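You operate a simulated robot arm through the tools that you are given. There is no shell and no other tool.

The job below is to be done with a simulated robot arm. You get a single attempt, and the scene is never put back.

TASK
Stop the priming pump, top up its seal pot and feed it grease.
Fine: water to about the pot's line, jug back; screw the yellow cap down till the tell-tale lights; the pump stays stopped. Set down upright: water jug.

Only the result counts: the job must be done as asked and must still hold three seconds after the hand-in. Knocking over, shifting, dropping, spilling or breaking anything else fails it. A push-on lid holds only when it is set on centred and level and pressed home; a screw cap is set on level and turned clockwise until tight.

THE ROBOT
A 6-joint arm with a two-finger gripper, fixed in place. Base frame: the origin is on the floor under the middle of its stand, x ahead of it, y to its left, z up. Readings come in m, rad, newtons and seconds.
It reaches about 1.637 m from its shoulder. Its first joint turns from -2.897 to 2.897 rad. Payload 3.43 kg.
The TCP is the grasp point between the finger pads, 0.02 m short of the fingertips. In the tool frame z runs along the fingers and y along their closing line. The gripper opens to 0.19 m; its body begins 0.248 m behind the TCP.
Orientation is that of the tool frame in the base frame, as [roll, pitch, yaw] about the fixed x, y, z axes, in that order (R = Rz(yaw) Ry(pitch) Rx(roll)). With the fingers straight down and closing along the base's y, the tool's x points along the base's -x, its y along +y and its z along -z.

THE INTERFACE
- The arm moves only by the tool drive_tool. Its argument "increments" is one flat list of numbers, 7 for each row, row after row: the shift along the tool's x, y, z in units of 300 mm (1.0 is 300 mm), then the turn, a rotation vector about the tool's x, y, z in units of 180 degrees (1.0 is 180 degrees), then the gripper command, from -1 (shut) to 1 (fully open), values between in proportion. In form: [dx, dy, dz, ax, ay, az, claw, dx, dy, dz, ax, ay, az, claw, ...]. A call has 1 to 20 rows; each row is the pose to reach, as a shift and turn from the pose commanded when the call began, along the tool's axes at that moment. A call with a number of a shift or a turn outside -1 to 1 is refused whole. Each row takes 0.2 s and may step no farther than 0.05 m and 0.15 rad from the row before; otherwise, or with a gripper value out of range, the whole call is refused. Where a pose cannot be reached the arm comes as near as it can. A force on the tool above 40 N (or 10 N above the force at the start of the call, whichever is more), or a blocked arm, ends the call early, and 0.2 s more pass. Each finger travels about 0.045 m/s and halts on what it meets, pressing with about 41 N; the grip force reading is that of the motor and also rises with nothing between the fingers. The clock runs only during rows and for 0.2 s after the last one: add rows that repeat a pose to give the fingers time. It gives the time, the measured TCP pose, the force on the tool (base axes), the opening and the grip force at its end, in the units of the frame above (readings bear some noise), with the torque about the TCP (base axes, N m) and any sound that the robot's microphone picked up, and new pictures: "show" is both (left out), scene, wrist or none.
- Cameras (640 x 400 px; columns grow to the right, rows downward): "scene" is fixed at [0.05, -0.6498, 1.5667]; the picture's right is [0.77, -0.64, 0.00], its down [-0.32, -0.38, -0.87] and it looks along [0.55, 0.67, -0.50] (base axes); focal length 353 px, centre (320, 200). "wrist" rides on the gripper at [0.07, -0.008, -0.288] in the tool frame; the picture's right is [0.12, 0.99, 0.00], its down [-0.96, 0.11, -0.25] and it looks along [-0.25, 0.03, 0.97] (tool axes); focal length 261 px, centre (320, 200).
- slide_trunk(by): slides the trunk up (or, below 0, down) by that many m; the arm rides with it, the base frame stays. It gives what a move gives, with no picture.
- measure_at(camera, pixels): there is no depth. For up to 12 entries [column, row, z] of the newest picture of that camera ("zoom" is the newest enlarged one), the place [x, y] in the base frame at which the ray of that pixel passes the height z, good to about 0.002 m. It takes no simulated time.
- inspect(camera, box): a new picture of the part [left, top, right, bottom] of that camera's present view, enlarged. It takes no simulated time.
- sign_off(): hands the job in; it is judged then, once.

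Unless the task says otherwise, let go and move clear before handing in.

The tools are called by a JSON object that holds its "method" and its "body". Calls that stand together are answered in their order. drive_tool: Moves the arm, as the interface text tells. Its arguments: {"type":"object","properties":{"increments":{"type":"array","items":{"type":"number"}},"show":{"type":"string","enum":["both","scene","wrist","none"]}},"required":["increments"]} The other tools are called the same way: slide_trunk (by) moves the trunk up or down; measure_at (camera, pixels) gives the place at which the rays of pixels pass given heights; inspect (camera, box) takes an enlarged picture of a part of a camera's view; sign_off () hands the job in.

At the start:

```text
time: 0.0
eef_pos: [0.6837, 0.2281, 1.1832]
ee_rot: [3.141, 0.001, -3.14]
contact_force: [0.1, -0.3, -0.7]
ft_torque: [0.01, 0.01, 0.0]
finger_gap: 0.1898
gripper_force: 0.0
trunk travel left (down, up): [-0.175, 0.065]
```

scene: 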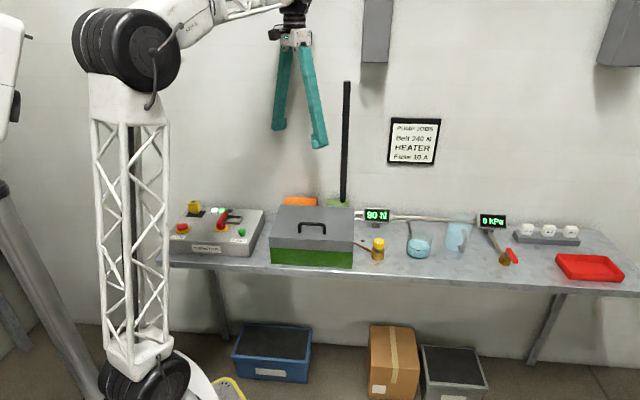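
wrist: 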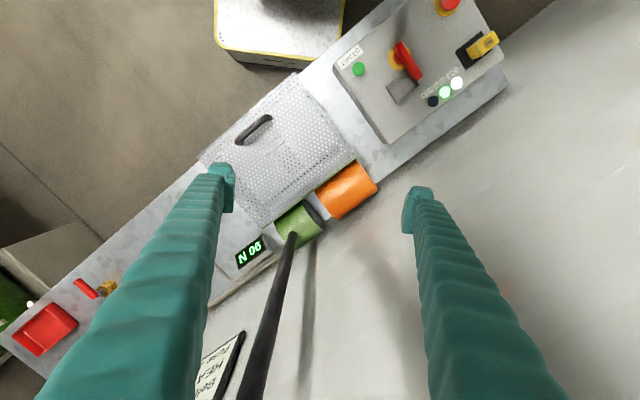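

The scene shows a control panel at about (215,230), a guarded pump at (312,240), a yellow-capped grease cup at (378,247), a blue pot at (419,245) and a jug at (457,237). I'll zoom in on each of these before moving anything.

{"method": "inspect", "body": {"camera": "scene", "box": [160, 190, 280, 265]}}

{"method": "inspect", "body": {"camera": "scene", "box": [340, 195, 480, 282]}}

{"method": "inspect", "body": {"camera": "scene", "box": [470, 195, 630, 295]}}

{"method": "inspect", "body": {"camera": "wrist", "box": [320, 0, 520, 125]}}

{"method": "inspect", "body": {"camera": "scene", "box": [376, 110, 450, 170]}}

```text
5.33 times, centred on (220, 228) of scene
```

zoom: 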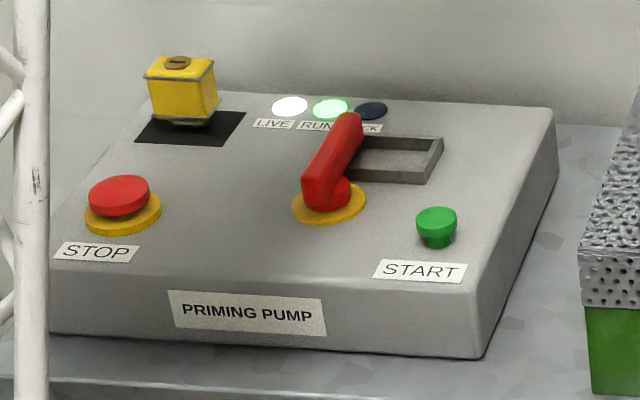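

```text
4.57 times, centred on (410, 238) of scene
```

zoom: 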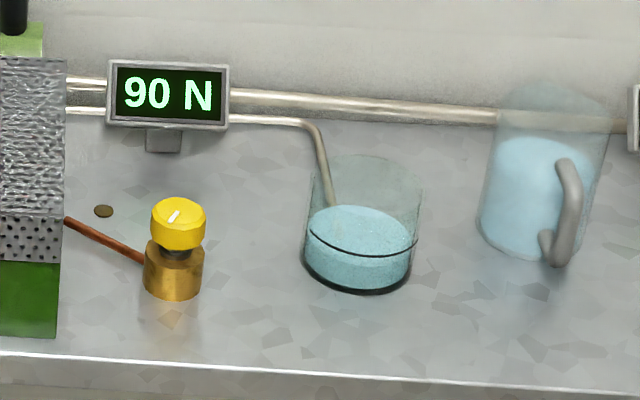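

```text
4.00 times, centred on (550, 245) of scene
```

zoom: 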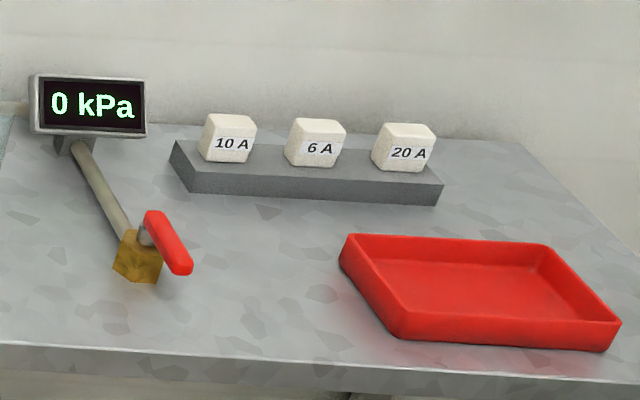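

```text
3.20 times, centred on (420, 62) of wrist
```

zoom: 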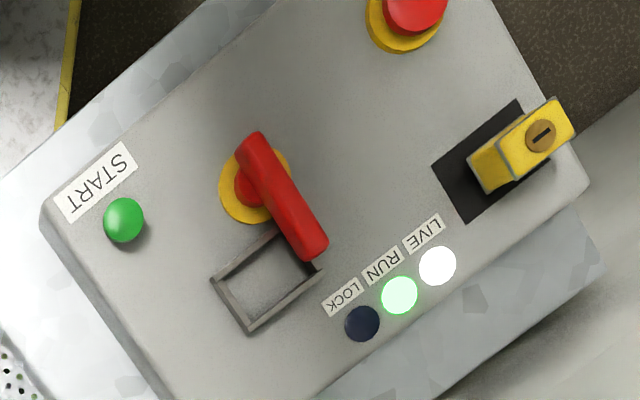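

```text
6.67 times, centred on (413, 140) of scene
```

zoom: 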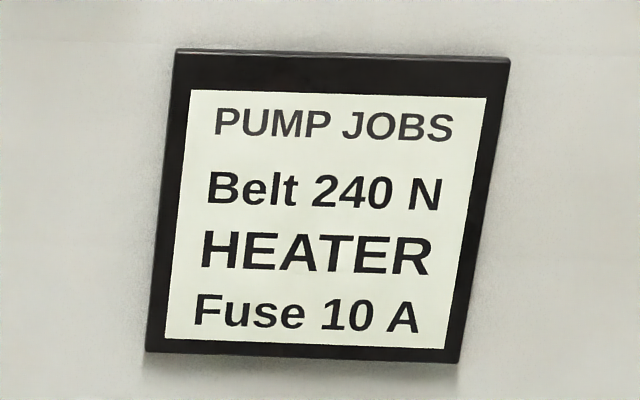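

The panel shows LIVE and RUN lit, so the pump is running, and STOP is the red mushroom at the left. Next I need a closer look at the pot's water line, the grease cup and the small disc near (362,241).

{"method": "inspect", "body": {"camera": "scene", "box": [400, 222, 440, 262]}}

{"method": "inspect", "body": {"camera": "scene", "box": [350, 230, 400, 265]}}

{"method": "inspect", "body": {"camera": "scene", "box": [435, 208, 485, 258]}}

{"method": "inspect", "body": {"camera": "scene", "box": [260, 180, 370, 275]}}

{"method": "measure_at", "body": {"camera": "scene", "pixels": [[182, 226, 0.9], [182, 226, 0.8], [378, 258, 0.8], [419, 257, 0.8], [456, 249, 0.8], [355, 274, 0.8], [620, 283, 0.8], [170, 262, 0.8]]}}

```text
10.00 times, centred on (420, 242) of scene
```

zoom: 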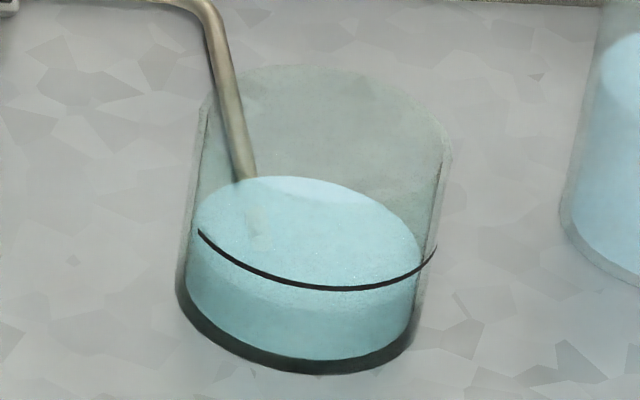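

```text
11.43 times, centred on (375, 248) of scene
```

zoom: 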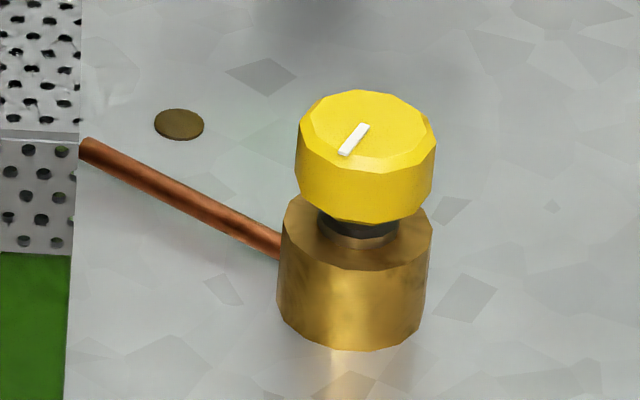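

```text
8.00 times, centred on (460, 233) of scene
```

zoom: 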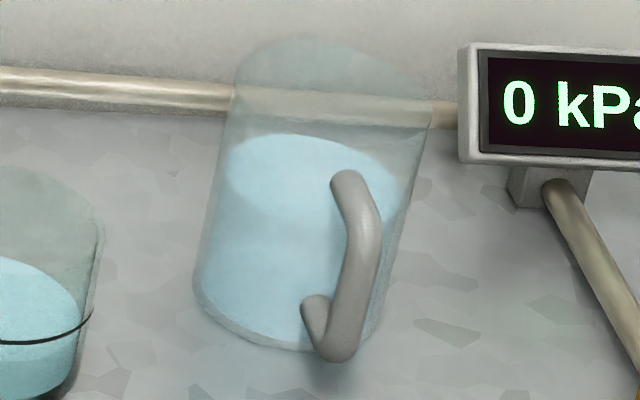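

```text
4.21 times, centred on (315, 228) of scene
```

zoom: 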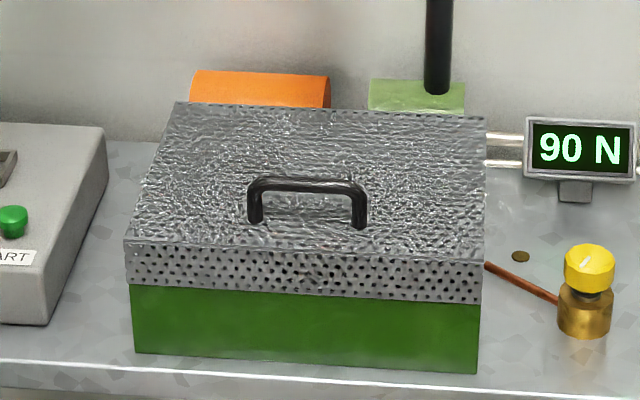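

```text
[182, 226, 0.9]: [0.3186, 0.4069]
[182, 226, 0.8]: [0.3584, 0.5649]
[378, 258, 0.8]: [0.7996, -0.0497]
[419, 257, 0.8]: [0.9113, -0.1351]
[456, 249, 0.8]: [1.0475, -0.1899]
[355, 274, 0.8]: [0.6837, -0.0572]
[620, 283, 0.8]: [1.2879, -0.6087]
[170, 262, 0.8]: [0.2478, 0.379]
```

The tell-tale looks like the unlit brown disc beside the grease pipe. I'll triangulate heights by measuring features that show in both the scene and wrist views.

{"method": "measure_at", "body": {"camera": "scene", "pixels": [[241.7, 232, 0.75], [241.7, 232, 0.85], [241.7, 232, 0.95], [182, 226.5, 0.75], [182, 226.5, 0.85], [182, 226.5, 0.95], [557, 255, 0.75], [557, 255, 0.85], [557, 255, 0.95], [623, 281, 0.75], [623, 281, 0.85], [623, 281, 0.95]]}}

{"method": "measure_at", "body": {"camera": "wrist", "pixels": [[358.6, 68.6, 0.75], [358.6, 68.6, 0.85], [358.6, 68.6, 0.95], [449, 4, 0.75], [449, 4, 0.85], [449, 4, 0.95], [63, 303, 0.75], [63, 303, 0.85], [63, 303, 0.95], [15, 349, 0.75], [15, 349, 0.85], [15, 349, 0.95]]}}

```text
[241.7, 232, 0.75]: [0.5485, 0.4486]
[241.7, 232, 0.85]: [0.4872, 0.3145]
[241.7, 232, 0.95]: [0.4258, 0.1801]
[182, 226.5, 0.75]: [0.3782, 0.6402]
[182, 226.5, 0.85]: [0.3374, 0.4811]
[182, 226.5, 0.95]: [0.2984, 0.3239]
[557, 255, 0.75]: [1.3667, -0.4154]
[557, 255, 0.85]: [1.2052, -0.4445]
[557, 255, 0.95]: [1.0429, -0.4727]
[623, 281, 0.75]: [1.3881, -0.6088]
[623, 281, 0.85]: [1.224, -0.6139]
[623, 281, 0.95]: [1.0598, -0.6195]
```

```text
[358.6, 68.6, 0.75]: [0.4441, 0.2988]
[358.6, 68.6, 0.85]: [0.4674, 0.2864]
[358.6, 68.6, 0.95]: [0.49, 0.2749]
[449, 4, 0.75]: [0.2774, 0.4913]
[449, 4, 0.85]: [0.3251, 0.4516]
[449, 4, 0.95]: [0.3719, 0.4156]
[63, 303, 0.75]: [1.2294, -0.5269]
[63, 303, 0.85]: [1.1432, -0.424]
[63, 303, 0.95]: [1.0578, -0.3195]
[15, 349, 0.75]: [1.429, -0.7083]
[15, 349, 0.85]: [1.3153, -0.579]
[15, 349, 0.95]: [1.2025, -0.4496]
```

Triangulating gives START at about (0.472, 0.284, 0.873) and STOP at about (0.331, 0.445, 0.870). I'll close the fingers and move toward a spot above STOP, keeping clear of the tall black rod.

{"method": "drive_tool", "body": {"increments": [0.1, 0.06, 0, 0, 0, 0, -1, 0.2, 0.12, 0, 0, 0, 0, -1, 0.32, 0.19, 0, 0, 0, 0, -1, 0.44, 0.26, 0, 0, 0, 0, -1, 0.56, 0.33, 0, 0, 0, 0, -1, 0.68, 0.4, 0, 0, 0, 0, -1, 0.8, 0.47, 0.05, 0, 0, 0, -1, 0.9, 0.53, 0.1, 0, 0, 0, -1, 0.98, 0.6, 0.15, 0, 0, 0, -1, 0.98, 0.6, 0.2, 0, 0, 0, -1, 0.98, 0.6, 0.2, 0, 0, 0, -1], "show": "both"}}

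```text
time: 2.4
eef_pos: [0.3878, 0.408, 1.1227]
ee_rot: [3.141, -0.001, -3.139]
contact_force: [0.3, -0.3, -0.7]
ft_torque: [0.01, -0.02, -0.03]
finger_gap: 0.0
gripper_force: 22.2
trunk travel left (down, up): [-0.175, 0.065]
```

scene: 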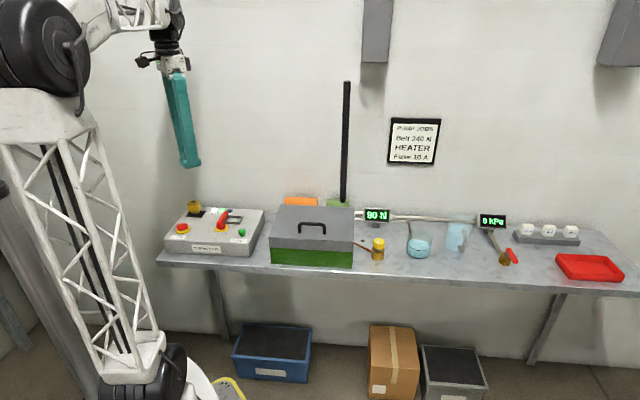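
wrist: 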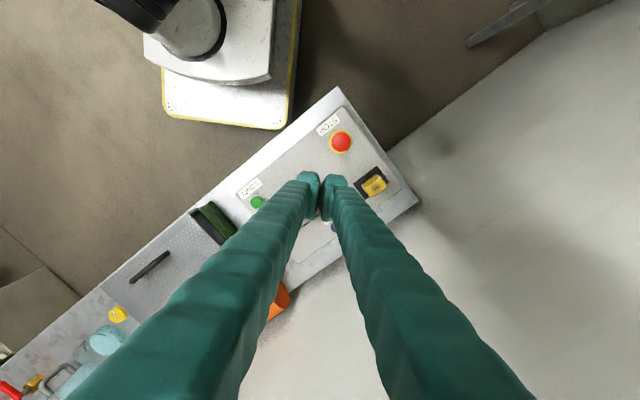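

STOP is now at about (341,141) in the wrist view, with START at (257,202). I'll measure both again from this new viewpoint.

{"method": "inspect", "body": {"camera": "wrist", "box": [230, 80, 430, 205]}}

{"method": "measure_at", "body": {"camera": "wrist", "pixels": [[341, 141, 0.83], [341, 141, 0.87], [341, 141, 0.91], [257, 202, 0.87], [337, 87, 0.78], [337, 87, 0.85], [415, 203, 0.78]]}}

{"method": "measure_at", "body": {"camera": "scene", "pixels": [[182, 226.5, 0.83], [182, 226.5, 0.87], [182, 226.5, 0.91], [241.7, 232, 0.87]]}}

```text
3.20 times, centred on (330, 142) of wrist
```

zoom: 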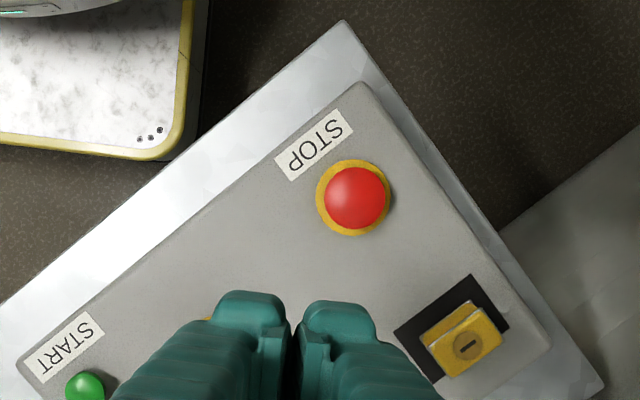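

```text
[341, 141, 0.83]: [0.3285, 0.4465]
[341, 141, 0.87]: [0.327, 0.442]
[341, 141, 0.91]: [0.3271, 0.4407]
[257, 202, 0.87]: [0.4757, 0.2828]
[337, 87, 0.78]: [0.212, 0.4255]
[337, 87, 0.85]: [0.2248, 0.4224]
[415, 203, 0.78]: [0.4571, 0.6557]
```

```text
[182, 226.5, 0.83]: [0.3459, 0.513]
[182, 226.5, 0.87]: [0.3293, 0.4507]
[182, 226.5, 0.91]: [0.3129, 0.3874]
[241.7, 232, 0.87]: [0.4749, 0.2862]
```

STOP is at about (0.328, 0.443, 0.872), and both cameras agree on that. I'll move over it and come down to about 6 cm above the mushroom.

{"method": "drive_tool", "body": {"increments": [0.1, 0.06, 0.08, 0, 0, 0, -1, 0.199, 0.117, 0.16, 0, 0, 0, -1, 0.199, 0.117, 0.3, 0, 0, 0, -1, 0.199, 0.117, 0.44, 0, 0, 0, -1, 0.199, 0.117, 0.576, 0, 0, 0, -1, 0.199, 0.117, 0.576, 0, 0, 0, -1], "show": "both"}}

```text
time: 3.8
eef_pos: [0.3272, 0.4446, 0.9502]
ee_rot: [3.14, 0.0, -3.14]
contact_force: [0.4, -0.7, 0.0]
ft_torque: [0.01, 0.0, 0.03]
finger_gap: 0.0
gripper_force: 34.4
trunk travel left (down, up): [-0.175, 0.065]
```

scene: 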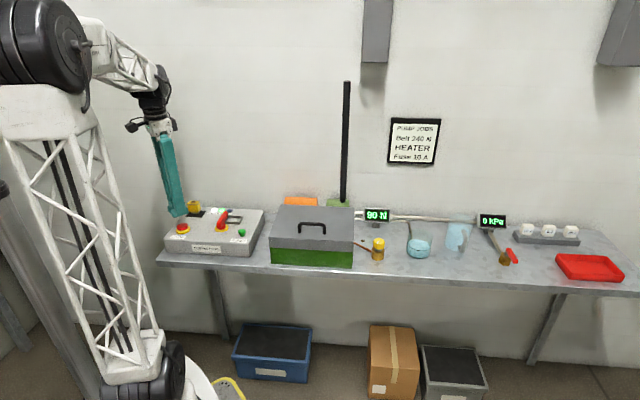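
wrist: 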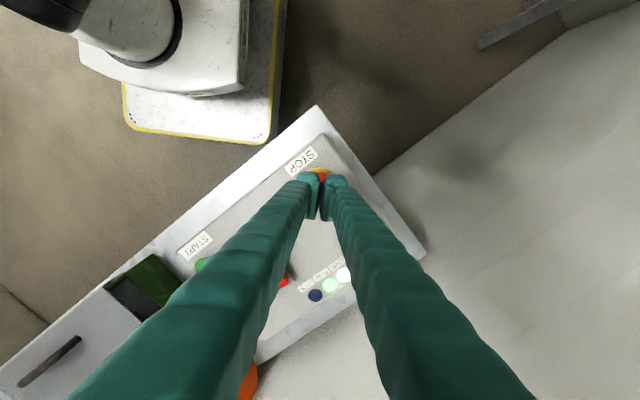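

The fingertips are just over the red mushroom at about (320,175) in the wrist view. I'll zoom in to check the alignment before pressing.

{"method": "inspect", "body": {"camera": "wrist", "box": [270, 140, 370, 202]}}

{"method": "inspect", "body": {"camera": "scene", "box": [150, 180, 230, 240]}}

```text
6.40 times, centred on (320, 171) of wrist
```

zoom: 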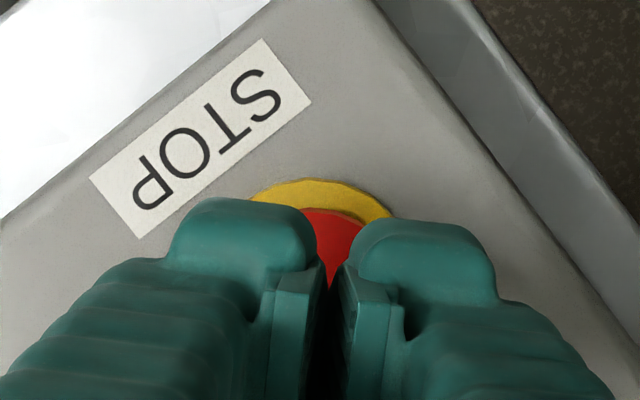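

```text
6.67 times, centred on (190, 210) of scene
```

zoom: 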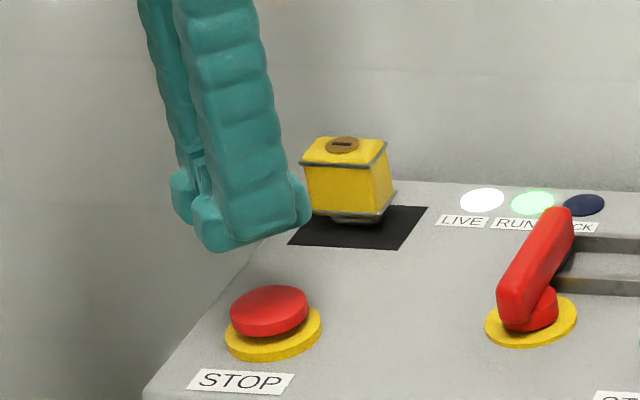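

The fingers are centred over STOP. I'll press down gently in small steps and watch the force and the RUN light.

{"method": "drive_tool", "body": {"increments": [0, 0, 0.08, 0, 0, 0, -1, 0, 0, 0.14, 0, 0, 0, -1, 0, 0, 0.18, 0, 0, 0, -1, 0, 0, 0.2, 0, 0, 0, -1, 0, 0, 0.215, 0, 0, 0, -1, 0, 0, 0.225, 0, 0, 0, -1], "show": "scene"}}

{"method": "inspect", "body": {"camera": "scene", "box": [150, 190, 246, 250]}}

```text
time: 4.9
eef_pos: [0.3283, 0.4427, 0.8915]
ee_rot: [3.139, 0.001, -3.138]
contact_force: [-5.9, -9.0, 35.4]
ft_torque: [-0.25, 0.13, -0.01]
finger_gap: 0.0061
gripper_force: 34.3
trunk travel left (down, up): [-0.175, 0.065]
heard: click
stopped in row 5: the force on the tool passed its limit at 45 N (the readings are from after the stop); the commanded pose is now the measured one
```

scene: 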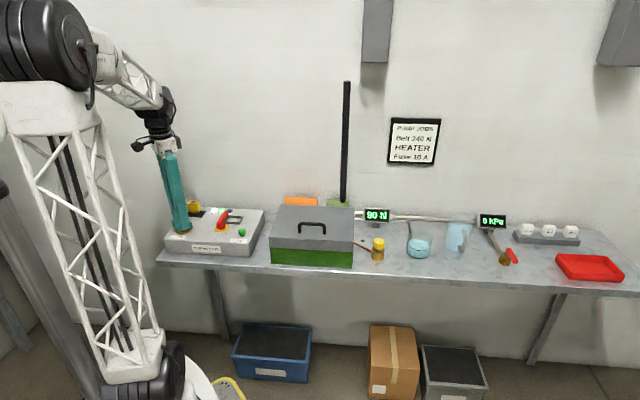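

```text
6.67 times, centred on (198, 220) of scene
```

zoom: 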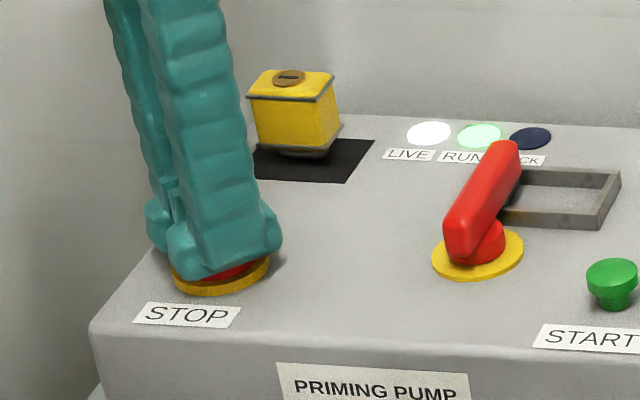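

I heard a click, and the force passed its limit as the button bottomed out. I'll retreat upward and check the RUN lamp.

{"method": "drive_tool", "body": {"increments": [0, 0, -0.05, 0, 0, 0, -1, 0, 0, -0.15, 0, 0, 0, -1, 0, 0, -0.3, 0, 0, 0, -1, 0, 0, -0.45, 0, 0, 0, -1], "show": "both"}}

{"method": "inspect", "body": {"camera": "scene", "box": [150, 190, 246, 250]}}

```text
time: 5.9
eef_pos: [0.3296, 0.4421, 1.0264]
ee_rot: [-3.14, 0.002, -3.141]
contact_force: [-0.5, 0.1, 0.7]
ft_torque: [-0.06, 0.04, -0.04]
finger_gap: 0.0
gripper_force: 34.3
trunk travel left (down, up): [-0.175, 0.065]
```

scene: 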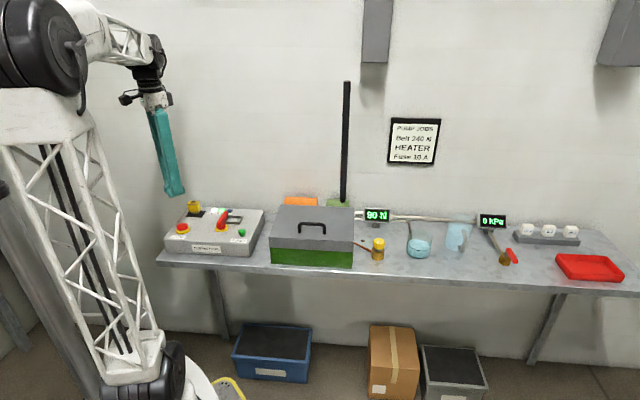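
wrist: 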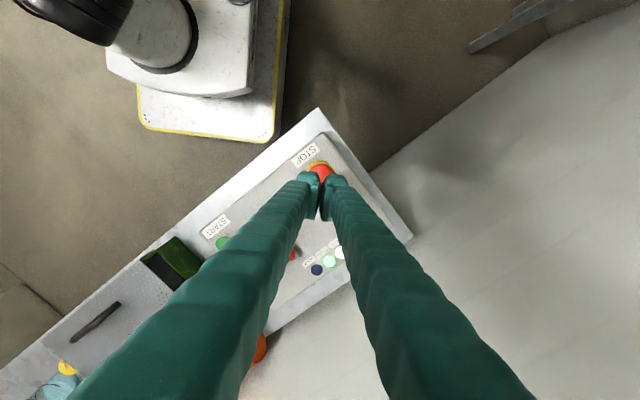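

```text
6.67 times, centred on (198, 220) of scene
```

zoom: 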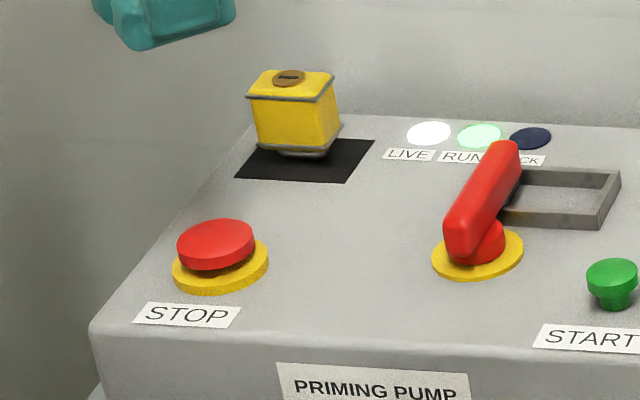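

The RUN lamp at about (214,211) still looks pale green. I'll zoom in closer on the lamps.

{"method": "inspect", "body": {"camera": "scene", "box": [195, 200, 235, 225]}}

{"method": "inspect", "body": {"camera": "wrist", "box": [290, 230, 360, 274]}}

{"method": "inspect", "body": {"camera": "scene", "box": [280, 190, 400, 265]}}

```text
16.00 times, centred on (215, 212) of scene
```

zoom: 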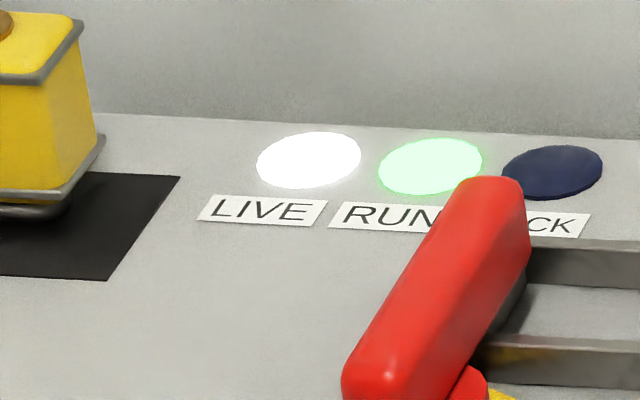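

```text
9.09 times, centred on (325, 252) of wrist
```

zoom: 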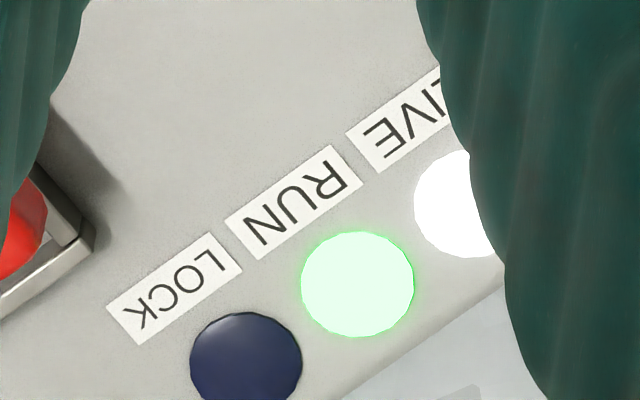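

```text
5.33 times, centred on (340, 228) of scene
```

zoom: 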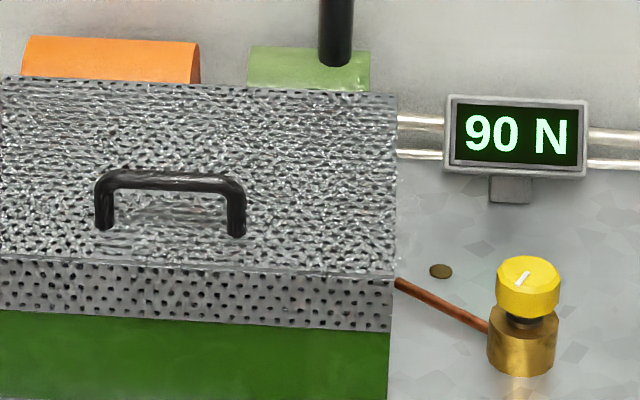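

RUN is still lit even after the click. I'll wait a moment in case the pump is coasting down, then look again.

{"method": "drive_tool", "body": {"increments": [0, 0, -0.05, 0, 0, 0, -1, 0, 0, -0.05, 0, 0, 0, -1, 0, 0, -0.05, 0, 0, 0, -1, 0, 0, -0.05, 0, 0, 0, -1, 0, 0, -0.05, 0, 0, 0, -1, 0, 0, -0.05, 0, 0, 0, -1], "show": "both"}}

{"method": "inspect", "body": {"camera": "scene", "box": [170, 195, 250, 245]}}

```text
time: 7.3
eef_pos: [0.331, 0.4419, 1.0417]
ee_rot: [3.141, 0.002, -3.141]
contact_force: [-0.1, 1.1, -0.2]
ft_torque: [-0.01, 0.02, -0.04]
finger_gap: 0.0
gripper_force: 34.6
trunk travel left (down, up): [-0.175, 0.065]
```

scene: 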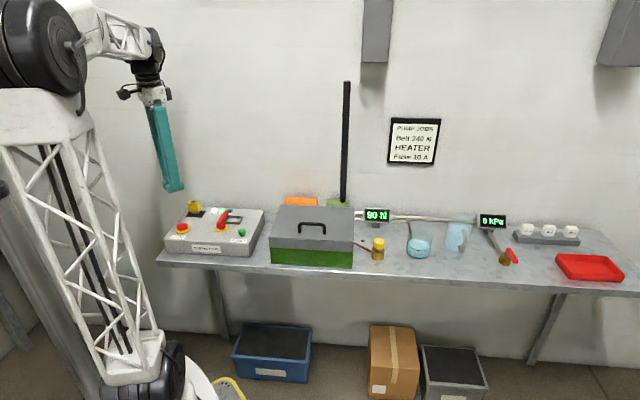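
wrist: 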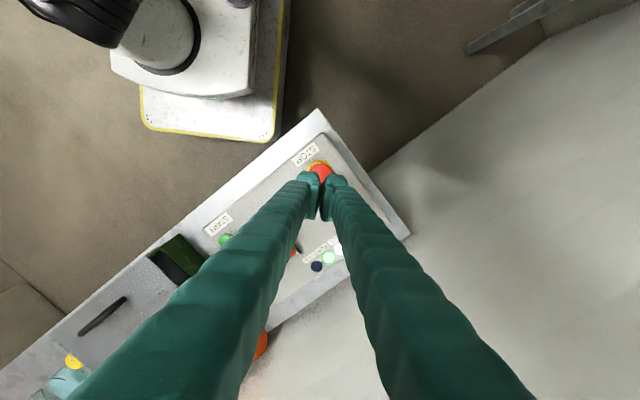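

```text
8.00 times, centred on (210, 220) of scene
```

zoom: 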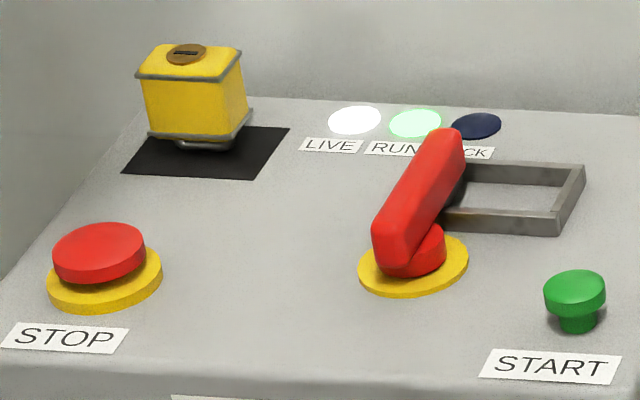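

RUN still glows and the mushroom is back up, so the press may not have registered fully. I'll press again more slowly and hold it down.

{"method": "drive_tool", "body": {"increments": [0.005, 0.003, 0.14, 0, 0, 0, -1, 0.008, 0.004, 0.28, 0, 0, 0, -1, 0.008, 0.004, 0.4, 0, 0, 0, -1, 0.008, 0.004, 0.46, 0, 0, 0, -1, 0.008, 0.004, 0.475, 0, 0, 0, -1, 0.008, 0.004, 0.482, 0, 0, 0, -1, 0.008, 0.004, 0.489, 0, 0, 0, -1, 0.008, 0.004, 0.496, 0, 0, 0, -1, 0.008, 0.004, 0.503, 0, 0, 0, -1, 0.008, 0.004, 0.51, 0, 0, 0, -1, 0.008, 0.004, 0.517, 0, 0, 0, -1, 0.008, 0.004, 0.524, 0, 0, 0, -1, 0.008, 0.004, 0.531, 0, 0, 0, -1], "show": "both"}}

{"method": "inspect", "body": {"camera": "scene", "box": [170, 195, 250, 245]}}

```text
time: 9.3
eef_pos: [0.3285, 0.4438, 0.8915]
ee_rot: [3.138, 0.005, -3.14]
contact_force: [-6.4, -7.7, 34.1]
ft_torque: [-0.23, 0.1, 0.04]
finger_gap: 0.0058
gripper_force: 34.0
trunk travel left (down, up): [-0.175, 0.065]
heard: click
stopped in row 10: the force on the tool passed its limit at 43 N (the readings are from after the stop); the commanded pose is now the measured one
```

scene: 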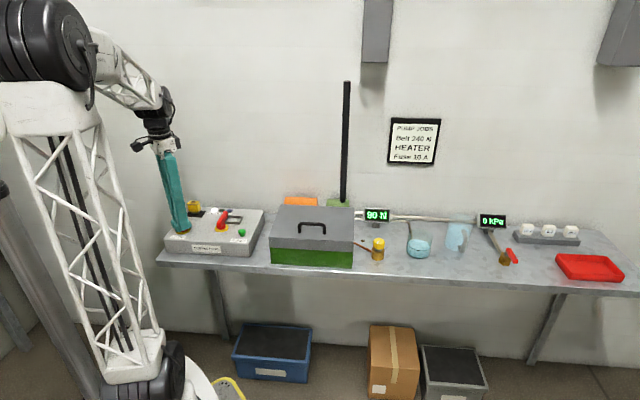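
wrist: 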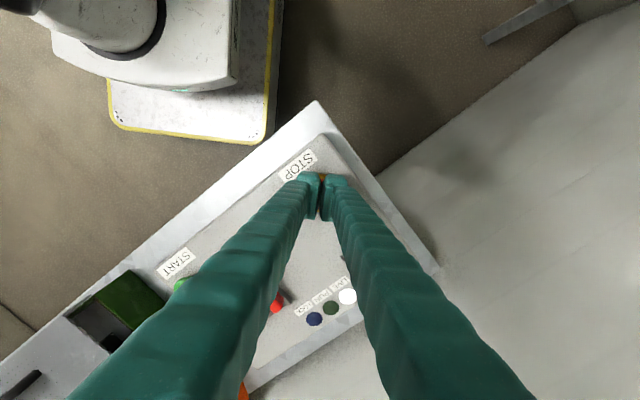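

```text
8.00 times, centred on (210, 220) of scene
```

zoom: 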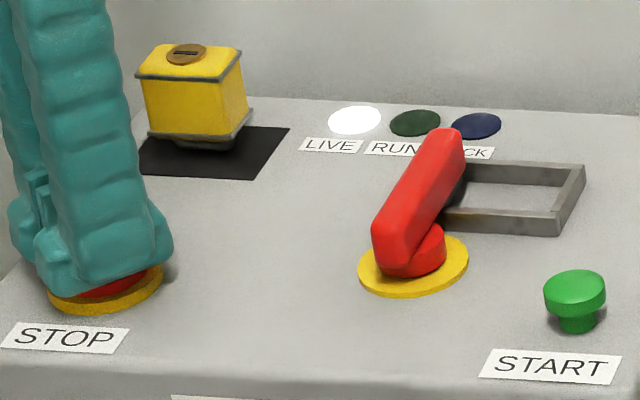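

The RUN lamp at (222,210) is now dark, so the pump is off. I'll lift off gently and check that it stays off.

{"method": "drive_tool", "body": {"increments": [0, 0, -0.02, 0, 0, 0, -1, 0, 0, -0.06, 0, 0, 0, -1, 0, 0, -0.15, 0, 0, 0, -1, 0, 0, -0.3, 0, 0, 0, -1, 0, 0, -0.45, 0, 0, 0, -1, 0, 0, -0.6, 0, 0, 0, -1, 0, 0, -0.75, 0, 0, 0, -1], "show": "both"}}

{"method": "inspect", "body": {"camera": "scene", "box": [170, 195, 250, 245]}}

```text
time: 10.9
eef_pos: [0.3279, 0.4439, 1.1147]
ee_rot: [3.139, 0.001, -3.141]
contact_force: [0.1, 0.4, 0.1]
ft_torque: [-0.08, 0.07, -0.01]
finger_gap: 0.0
gripper_force: 34.6
trunk travel left (down, up): [-0.175, 0.065]
```

scene: 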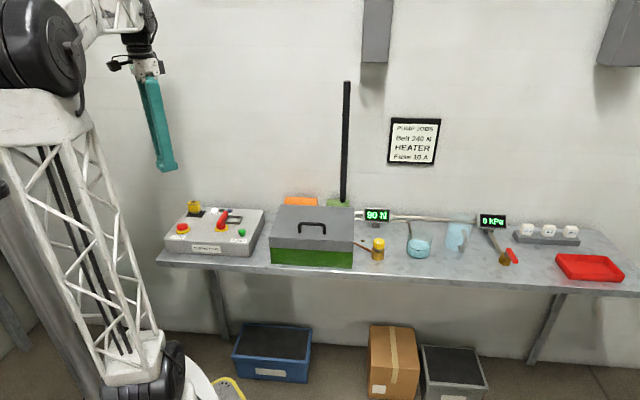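
wrist: 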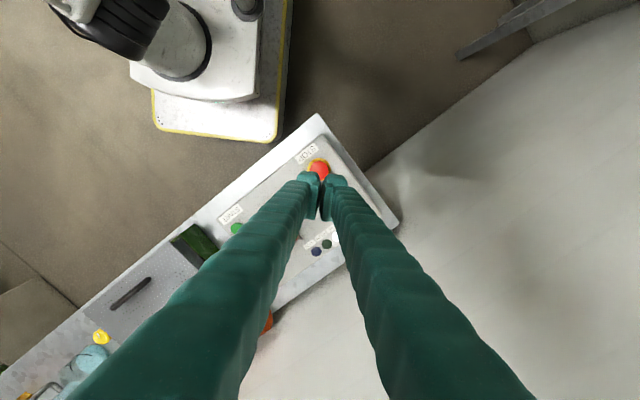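

```text
8.00 times, centred on (210, 220) of scene
```

zoom: 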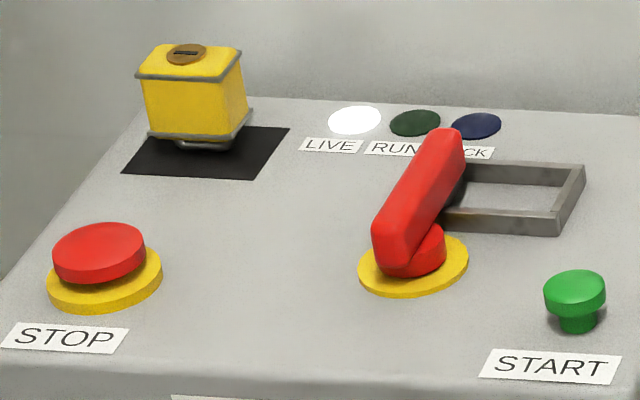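

The pump is stopped: RUN is dark while LIVE stays on. The tall rod stands at about (0.85, 0.18) and reaches z≈1.33. I'll sweep along the near side of it toward the jug and pot while opening the fingers.

{"method": "drive_tool", "body": {"increments": [-0.074, -0.107, -0.015, 0, 0, 0, 1, -0.148, -0.215, -0.03, 0, 0, 0, 1, -0.222, -0.322, -0.045, 0, 0, 0, 1, -0.296, -0.43, -0.06, 0, 0, 0, 1, -0.37, -0.537, -0.075, 0, 0, 0, 1, -0.444, -0.645, -0.09, 0, 0, 0, 1, -0.519, -0.752, -0.105, 0, 0, 0, 1, -0.593, -0.86, -0.12, 0, 0, 0, 1, -0.667, -0.967, -0.133, 0, 0, 0, 1], "show": "none"}}

{"method": "drive_tool", "body": {"increments": [-0.05, -0.12, 0, 0, 0, 0, 1, -0.1, -0.24, 0, 0, 0, 0, 1, -0.15, -0.36, 0, 0, 0, 0, 1, -0.2, -0.48, 0, 0, 0, 0, 1, -0.25, -0.6, 0, 0, 0, 0, 1, -0.3, -0.72, 0, 0, 0, 0, 1, -0.35, -0.84, 0, 0, 0, 0, 1, -0.35, -0.84, 0, 0, 0, 0, 1], "show": "both"}}

```text
time: 12.9
eef_pos: [0.5272, 0.1549, 1.1555]
ee_rot: [3.139, 0.005, -3.14]
contact_force: [-0.8, 0.0, 0.5]
ft_torque: [-0.04, -0.11, 0.0]
finger_gap: 0.1778
gripper_force: 0.1
trunk travel left (down, up): [-0.175, 0.065]
```

```text
time: 14.8
eef_pos: [0.6342, -0.0974, 1.1521]
ee_rot: [3.138, 0.003, -3.139]
contact_force: [-0.5, 1.0, -0.1]
ft_torque: [-0.05, 0.03, -0.01]
finger_gap: 0.19
gripper_force: 0.0
trunk travel left (down, up): [-0.175, 0.065]
```

scene: 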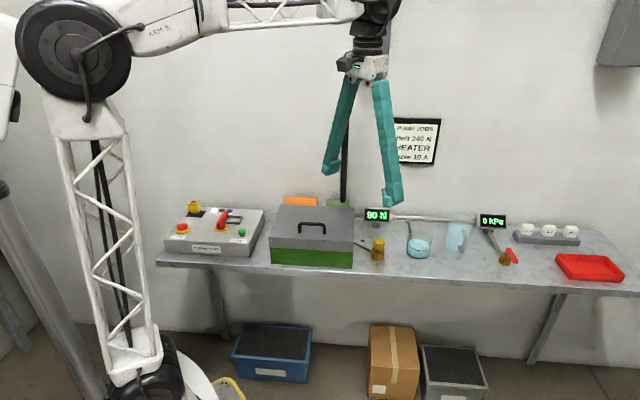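
wrist: 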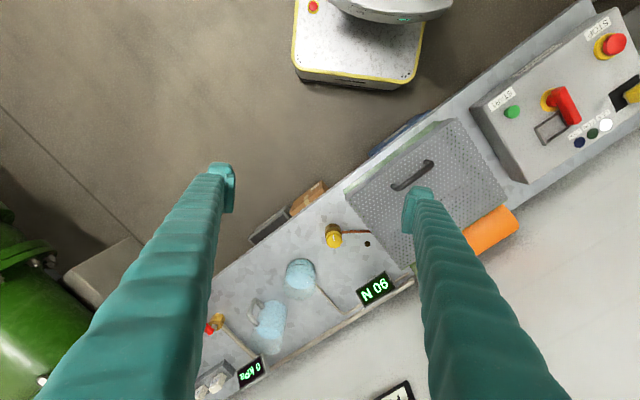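

I now have a clear wrist view: cap at about (333,236), pot at (301,274), and jug at (268,320) with its handle at (255,308). I'll zoom in and triangulate.

{"method": "inspect", "body": {"camera": "wrist", "box": [220, 215, 400, 327]}}

{"method": "inspect", "body": {"camera": "wrist", "box": [235, 280, 305, 360]}}

{"method": "inspect", "body": {"camera": "wrist", "box": [275, 245, 335, 300]}}

```text
3.56 times, centred on (310, 271) of wrist
```

zoom: 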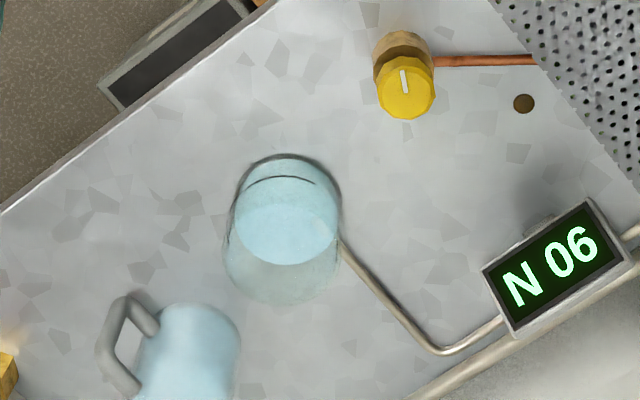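

```text
5.00 times, centred on (270, 320) of wrist
```

zoom: 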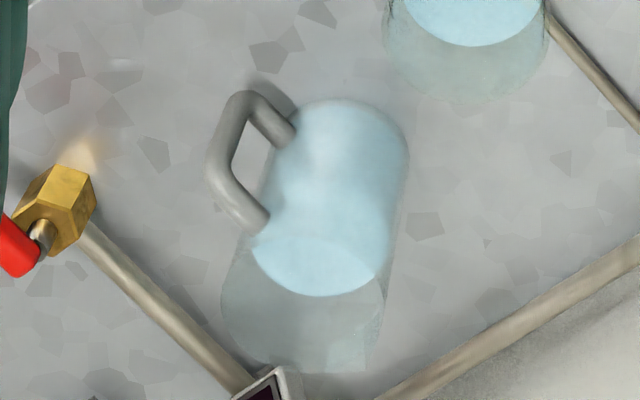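

```text
7.27 times, centred on (305, 272) of wrist
```

zoom: 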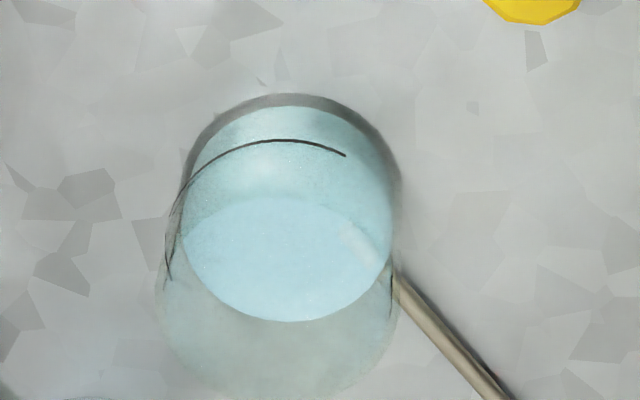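

In the wrist zoom the water surface and the black line don't seem to match what I saw at the start. I'll look at the pot in the scene view again and measure it.

{"method": "inspect", "body": {"camera": "scene", "box": [394, 222, 442, 262]}}

{"method": "inspect", "body": {"camera": "wrist", "box": [280, 252, 325, 306]}}

```text
10.00 times, centred on (418, 242) of scene
```

zoom: 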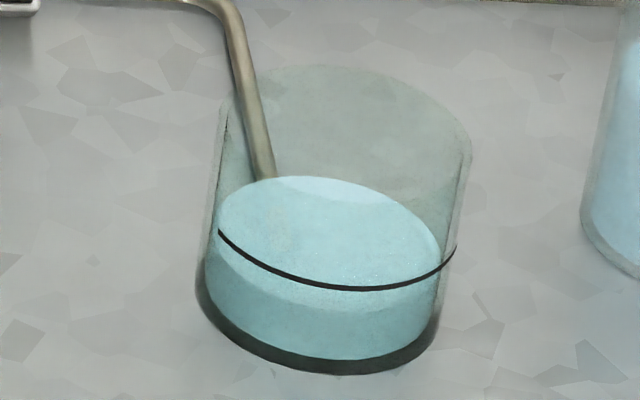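

```text
7.41 times, centred on (302, 279) of wrist
```

zoom: 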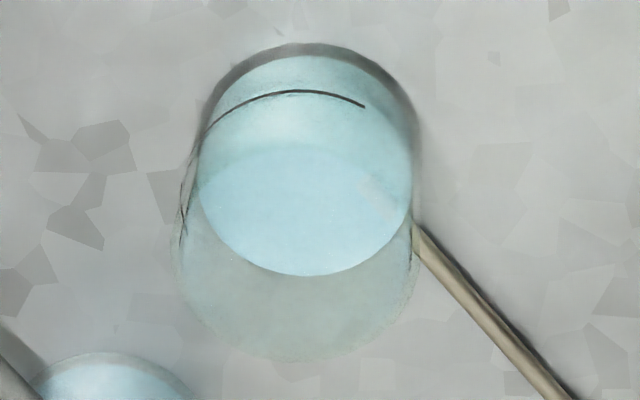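

On a closer read, the water ellipse sits slightly below the line, by roughly 10 mm. I'll now triangulate the pot, jug and cap precisely.

{"method": "measure_at", "body": {"camera": "wrist", "pixels": [[300.5, 276.7, 0.78], [300.5, 276.7, 0.84], [333.5, 240, 0.78], [333.5, 240, 0.84], [299.8, 257.8, 0.76], [299.8, 257.8, 0.8], [367, 243.5, 0.76], [367, 243.5, 0.8]]}}

{"method": "measure_at", "body": {"camera": "scene", "pixels": [[418.9, 246.5, 0.78], [418.9, 246.5, 0.84], [379, 241.5, 0.78], [379, 241.5, 0.84], [418, 259.3, 0.76], [418, 259.3, 0.8], [362.6, 241.2, 0.76], [362.6, 241.2, 0.8]]}}

```text
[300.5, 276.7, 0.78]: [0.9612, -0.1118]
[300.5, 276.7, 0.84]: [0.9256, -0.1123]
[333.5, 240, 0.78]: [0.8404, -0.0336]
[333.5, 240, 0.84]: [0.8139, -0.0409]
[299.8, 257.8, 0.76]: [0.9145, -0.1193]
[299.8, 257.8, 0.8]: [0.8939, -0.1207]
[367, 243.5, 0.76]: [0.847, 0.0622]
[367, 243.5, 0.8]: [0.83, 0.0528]
```

```text
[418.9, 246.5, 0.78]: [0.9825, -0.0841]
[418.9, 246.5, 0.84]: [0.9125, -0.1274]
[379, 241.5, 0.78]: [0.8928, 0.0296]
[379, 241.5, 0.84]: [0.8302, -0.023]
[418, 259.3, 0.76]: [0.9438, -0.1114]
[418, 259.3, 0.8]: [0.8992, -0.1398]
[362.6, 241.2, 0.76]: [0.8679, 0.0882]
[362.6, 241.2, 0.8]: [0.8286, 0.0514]
```

The bench is at z≈0.797, the water surface at about 0.818 with the pot centred near (0.938,-0.112), and the cap top is near (0.803,-0.044,0.865). Next I'll triangulate the jug's rim, base and handle.

{"method": "measure_at", "body": {"camera": "wrist", "pixels": [[266.4, 342.7, 0.88], [266.4, 342.7, 0.95], [275, 299.6, 0.797], [288, 310, 0.797], [252, 319, 0.85], [252, 319, 0.92], [249, 311, 0.85], [249, 311, 0.92], [298.4, 300.6, 0.84], [298.4, 300.6, 0.9], [258, 303, 0.82], [258, 303, 0.86]]}}

{"method": "measure_at", "body": {"camera": "scene", "pixels": [[461.5, 219.6, 0.88], [461.5, 219.6, 0.95], [455.5, 245, 0.797], [456, 252, 0.797], [463.5, 231, 0.85], [463.5, 231, 0.92], [420.5, 228.5, 0.84], [420.5, 228.5, 0.9], [461.5, 251, 0.82], [461.5, 251, 0.86]]}}

{"method": "inspect", "body": {"camera": "scene", "box": [440, 212, 480, 256]}}

```text
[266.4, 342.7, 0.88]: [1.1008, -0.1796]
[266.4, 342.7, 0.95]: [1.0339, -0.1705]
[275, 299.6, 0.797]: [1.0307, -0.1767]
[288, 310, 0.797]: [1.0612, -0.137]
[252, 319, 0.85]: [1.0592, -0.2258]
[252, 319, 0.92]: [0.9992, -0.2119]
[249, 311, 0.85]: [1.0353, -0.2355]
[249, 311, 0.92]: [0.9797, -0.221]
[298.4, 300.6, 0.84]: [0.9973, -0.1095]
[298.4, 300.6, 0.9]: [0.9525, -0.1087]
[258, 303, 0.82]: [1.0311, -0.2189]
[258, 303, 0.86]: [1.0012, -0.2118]
```

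```text
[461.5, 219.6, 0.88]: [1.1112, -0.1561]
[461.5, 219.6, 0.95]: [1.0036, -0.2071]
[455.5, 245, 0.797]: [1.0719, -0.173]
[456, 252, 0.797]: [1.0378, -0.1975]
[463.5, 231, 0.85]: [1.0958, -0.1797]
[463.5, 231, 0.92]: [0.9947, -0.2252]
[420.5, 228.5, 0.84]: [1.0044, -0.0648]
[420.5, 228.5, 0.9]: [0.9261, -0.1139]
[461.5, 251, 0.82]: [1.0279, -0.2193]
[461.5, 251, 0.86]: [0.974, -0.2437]
```

```text
9.09 times, centred on (460, 234) of scene
```

zoom: 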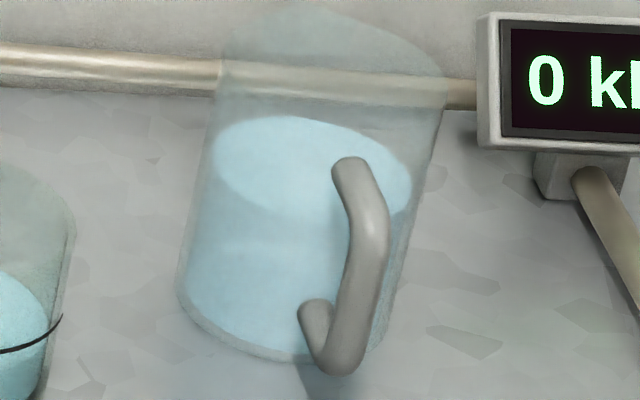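

The jug is centred near (1.075,-0.175), with its rim at about z=0.905 and its handle pointing toward the operator along (-0.7,-0.7). Before picking a grasp I'll check the valve on its right and the bench front edge.

{"method": "measure_at", "body": {"camera": "wrist", "pixels": [[219, 321, 0.797], [219, 321, 0.84], [210, 329, 0.82], [210, 329, 0.86], [251, 372, 0.85], [251, 372, 0.95], [250, 243, 0.797], [225, 259, 0.797]]}}

{"method": "measure_at", "body": {"camera": "scene", "pixels": [[504, 258, 0.797], [504, 258, 0.84], [512, 256, 0.82], [512, 256, 0.86], [492, 221, 0.85], [492, 221, 0.95], [355, 274, 0.797], [620, 290, 0.797], [486, 232, 0.797]]}}

{"method": "inspect", "body": {"camera": "scene", "box": [460, 200, 540, 275]}}

```text
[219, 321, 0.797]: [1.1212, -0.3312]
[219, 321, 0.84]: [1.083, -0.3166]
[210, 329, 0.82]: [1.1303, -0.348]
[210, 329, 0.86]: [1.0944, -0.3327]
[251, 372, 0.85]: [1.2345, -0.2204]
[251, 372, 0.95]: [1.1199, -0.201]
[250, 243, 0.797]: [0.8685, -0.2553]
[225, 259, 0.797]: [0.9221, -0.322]
```

```text
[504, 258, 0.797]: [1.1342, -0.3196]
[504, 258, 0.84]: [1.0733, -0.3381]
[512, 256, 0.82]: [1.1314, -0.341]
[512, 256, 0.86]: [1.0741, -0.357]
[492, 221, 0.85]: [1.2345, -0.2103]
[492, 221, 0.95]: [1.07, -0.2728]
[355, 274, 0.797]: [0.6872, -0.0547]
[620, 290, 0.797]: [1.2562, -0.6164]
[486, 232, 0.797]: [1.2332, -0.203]
```

```text
5.33 times, centred on (500, 238) of scene
```

zoom: 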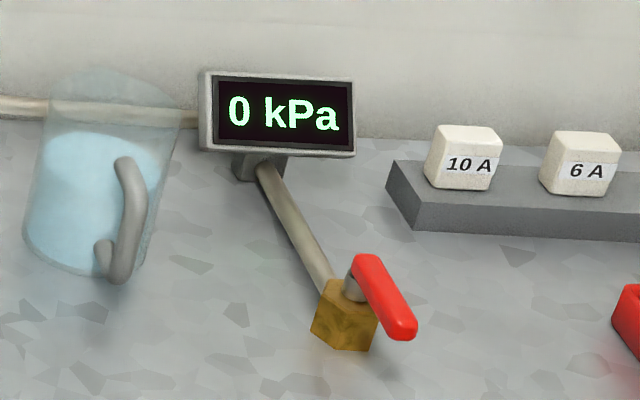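

The valve is about 0.13 m to the jug's right and the pot about 0.14 m to its left. My plan is to grip the jug body from the front at about 35° down, with the camera on top, so tilting pours away from the handle. First I'll yaw the tool 135° while moving out in front of the bench.

{"method": "drive_tool", "body": {"increments": [-0.0325, -0.0457, 0, 0, 0, 0.0441, 0.3, -0.0651, -0.0914, 0, 0, 0, 0.0882, 0.3, -0.0976, -0.1371, 0, 0, 0, 0.1324, 0.3, -0.1301, -0.1828, 0, 0, 0, 0.1765, 0.3, -0.1626, -0.2285, 0, 0, 0, 0.2206, 0.3, -0.1952, -0.2742, 0, 0, 0, 0.2647, 0.3, -0.2277, -0.3199, 0, 0, 0, 0.3088, 0.3, -0.2602, -0.3656, 0, 0, 0, 0.3529, 0.3, -0.2928, -0.4114, 0, 0, 0, 0.3971, 0.3, -0.3253, -0.4571, 0, 0, 0, 0.4412, 0.3, -0.3578, -0.5028, 0, 0, 0, 0.4853, 0.3, -0.3904, -0.5485, 0, 0, 0, 0.5294, 0.3, -0.4229, -0.5942, 0, 0, 0, 0.5735, 0.3, -0.4554, -0.6399, 0, 0, 0, 0.6176, 0.3, -0.4879, -0.6856, 0, 0, 0, 0.6618, 0.3, -0.5205, -0.7313, 0, 0, 0, 0.7059, 0.3, -0.553, -0.777, 0, 0, 0, 0.75, 0.3, -0.553, -0.777, 0, 0, 0, 0.75, 0.3], "show": "both"}}

```text
time: 18.6
eef_pos: [0.7983, -0.33, 1.154]
ee_rot: [3.141, -0.005, 0.786]
contact_force: [0.0, 0.2, 0.4]
ft_torque: [0.01, 0.0, -0.02]
finger_gap: 0.1234
gripper_force: 0.0
trunk travel left (down, up): [-0.175, 0.065]
```

scene: 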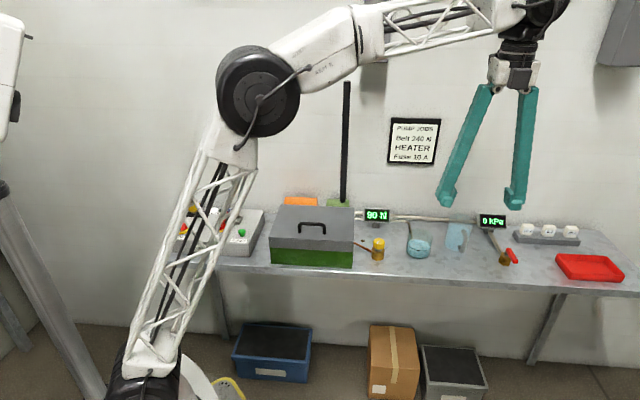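
wrist: 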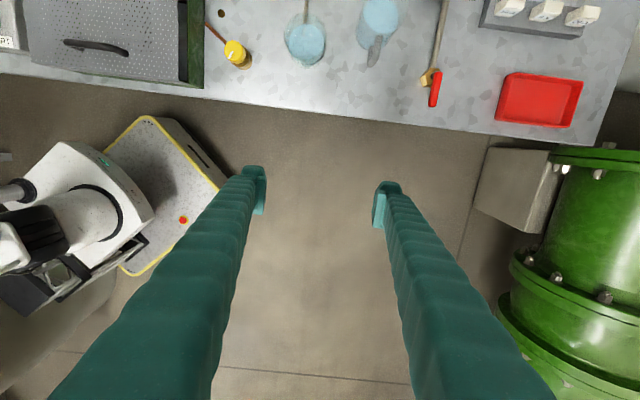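

The yaw worked, and the tool's closing line now runs along the bench. Next I'll pitch the tool up 55° to about 35° below horizontal while moving to a pre-grasp point in front of the jug.

{"method": "drive_tool", "body": {"increments": [0.0588, 0.0359, 0.0758, 0, 0.0382, 0, 0.25, 0.1177, 0.0717, 0.1517, 0, 0.0764, 0, 0.25, 0.1765, 0.1076, 0.2275, 0, 0.1146, 0, 0.25, 0.2353, 0.1434, 0.3034, 0, 0.1528, 0, 0.25, 0.2942, 0.1793, 0.3792, 0, 0.191, 0, 0.25, 0.353, 0.2151, 0.455, 0, 0.2292, 0, 0.25, 0.4119, 0.251, 0.5309, 0, 0.2674, 0, 0.25, 0.4707, 0.2868, 0.6067, 0, 0.3056, 0, 0.25, 0.4707, 0.2868, 0.6067, 0, 0.3056, 0, 0.25], "show": "both"}}

```text
time: 20.6
eef_pos: [0.9621, -0.2914, 0.9733]
ee_rot: [-3.14, -0.963, 0.787]
contact_force: [-0.2, -0.4, -0.6]
ft_torque: [0.05, -0.04, 0.03]
finger_gap: 0.1187
gripper_force: 0.1
trunk travel left (down, up): [-0.175, 0.065]
```

scene: 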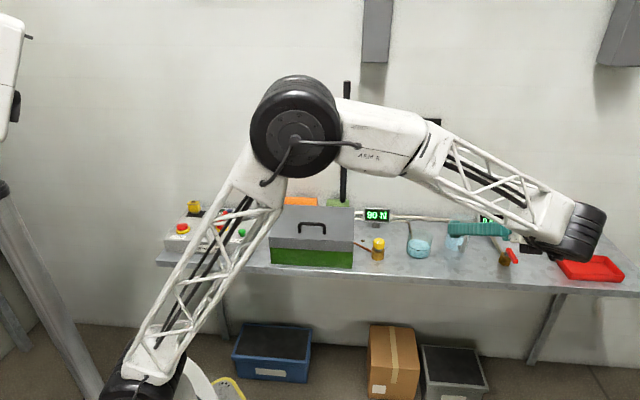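
wrist: 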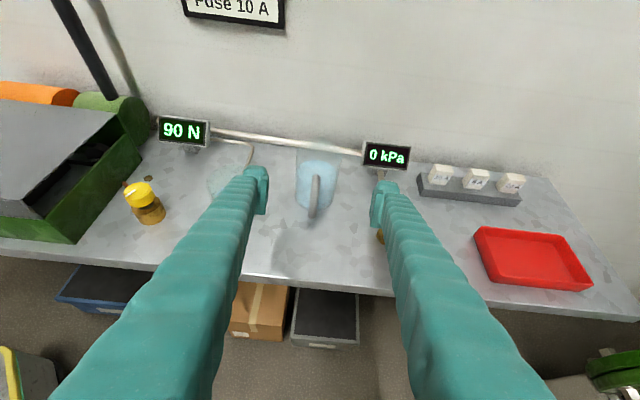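

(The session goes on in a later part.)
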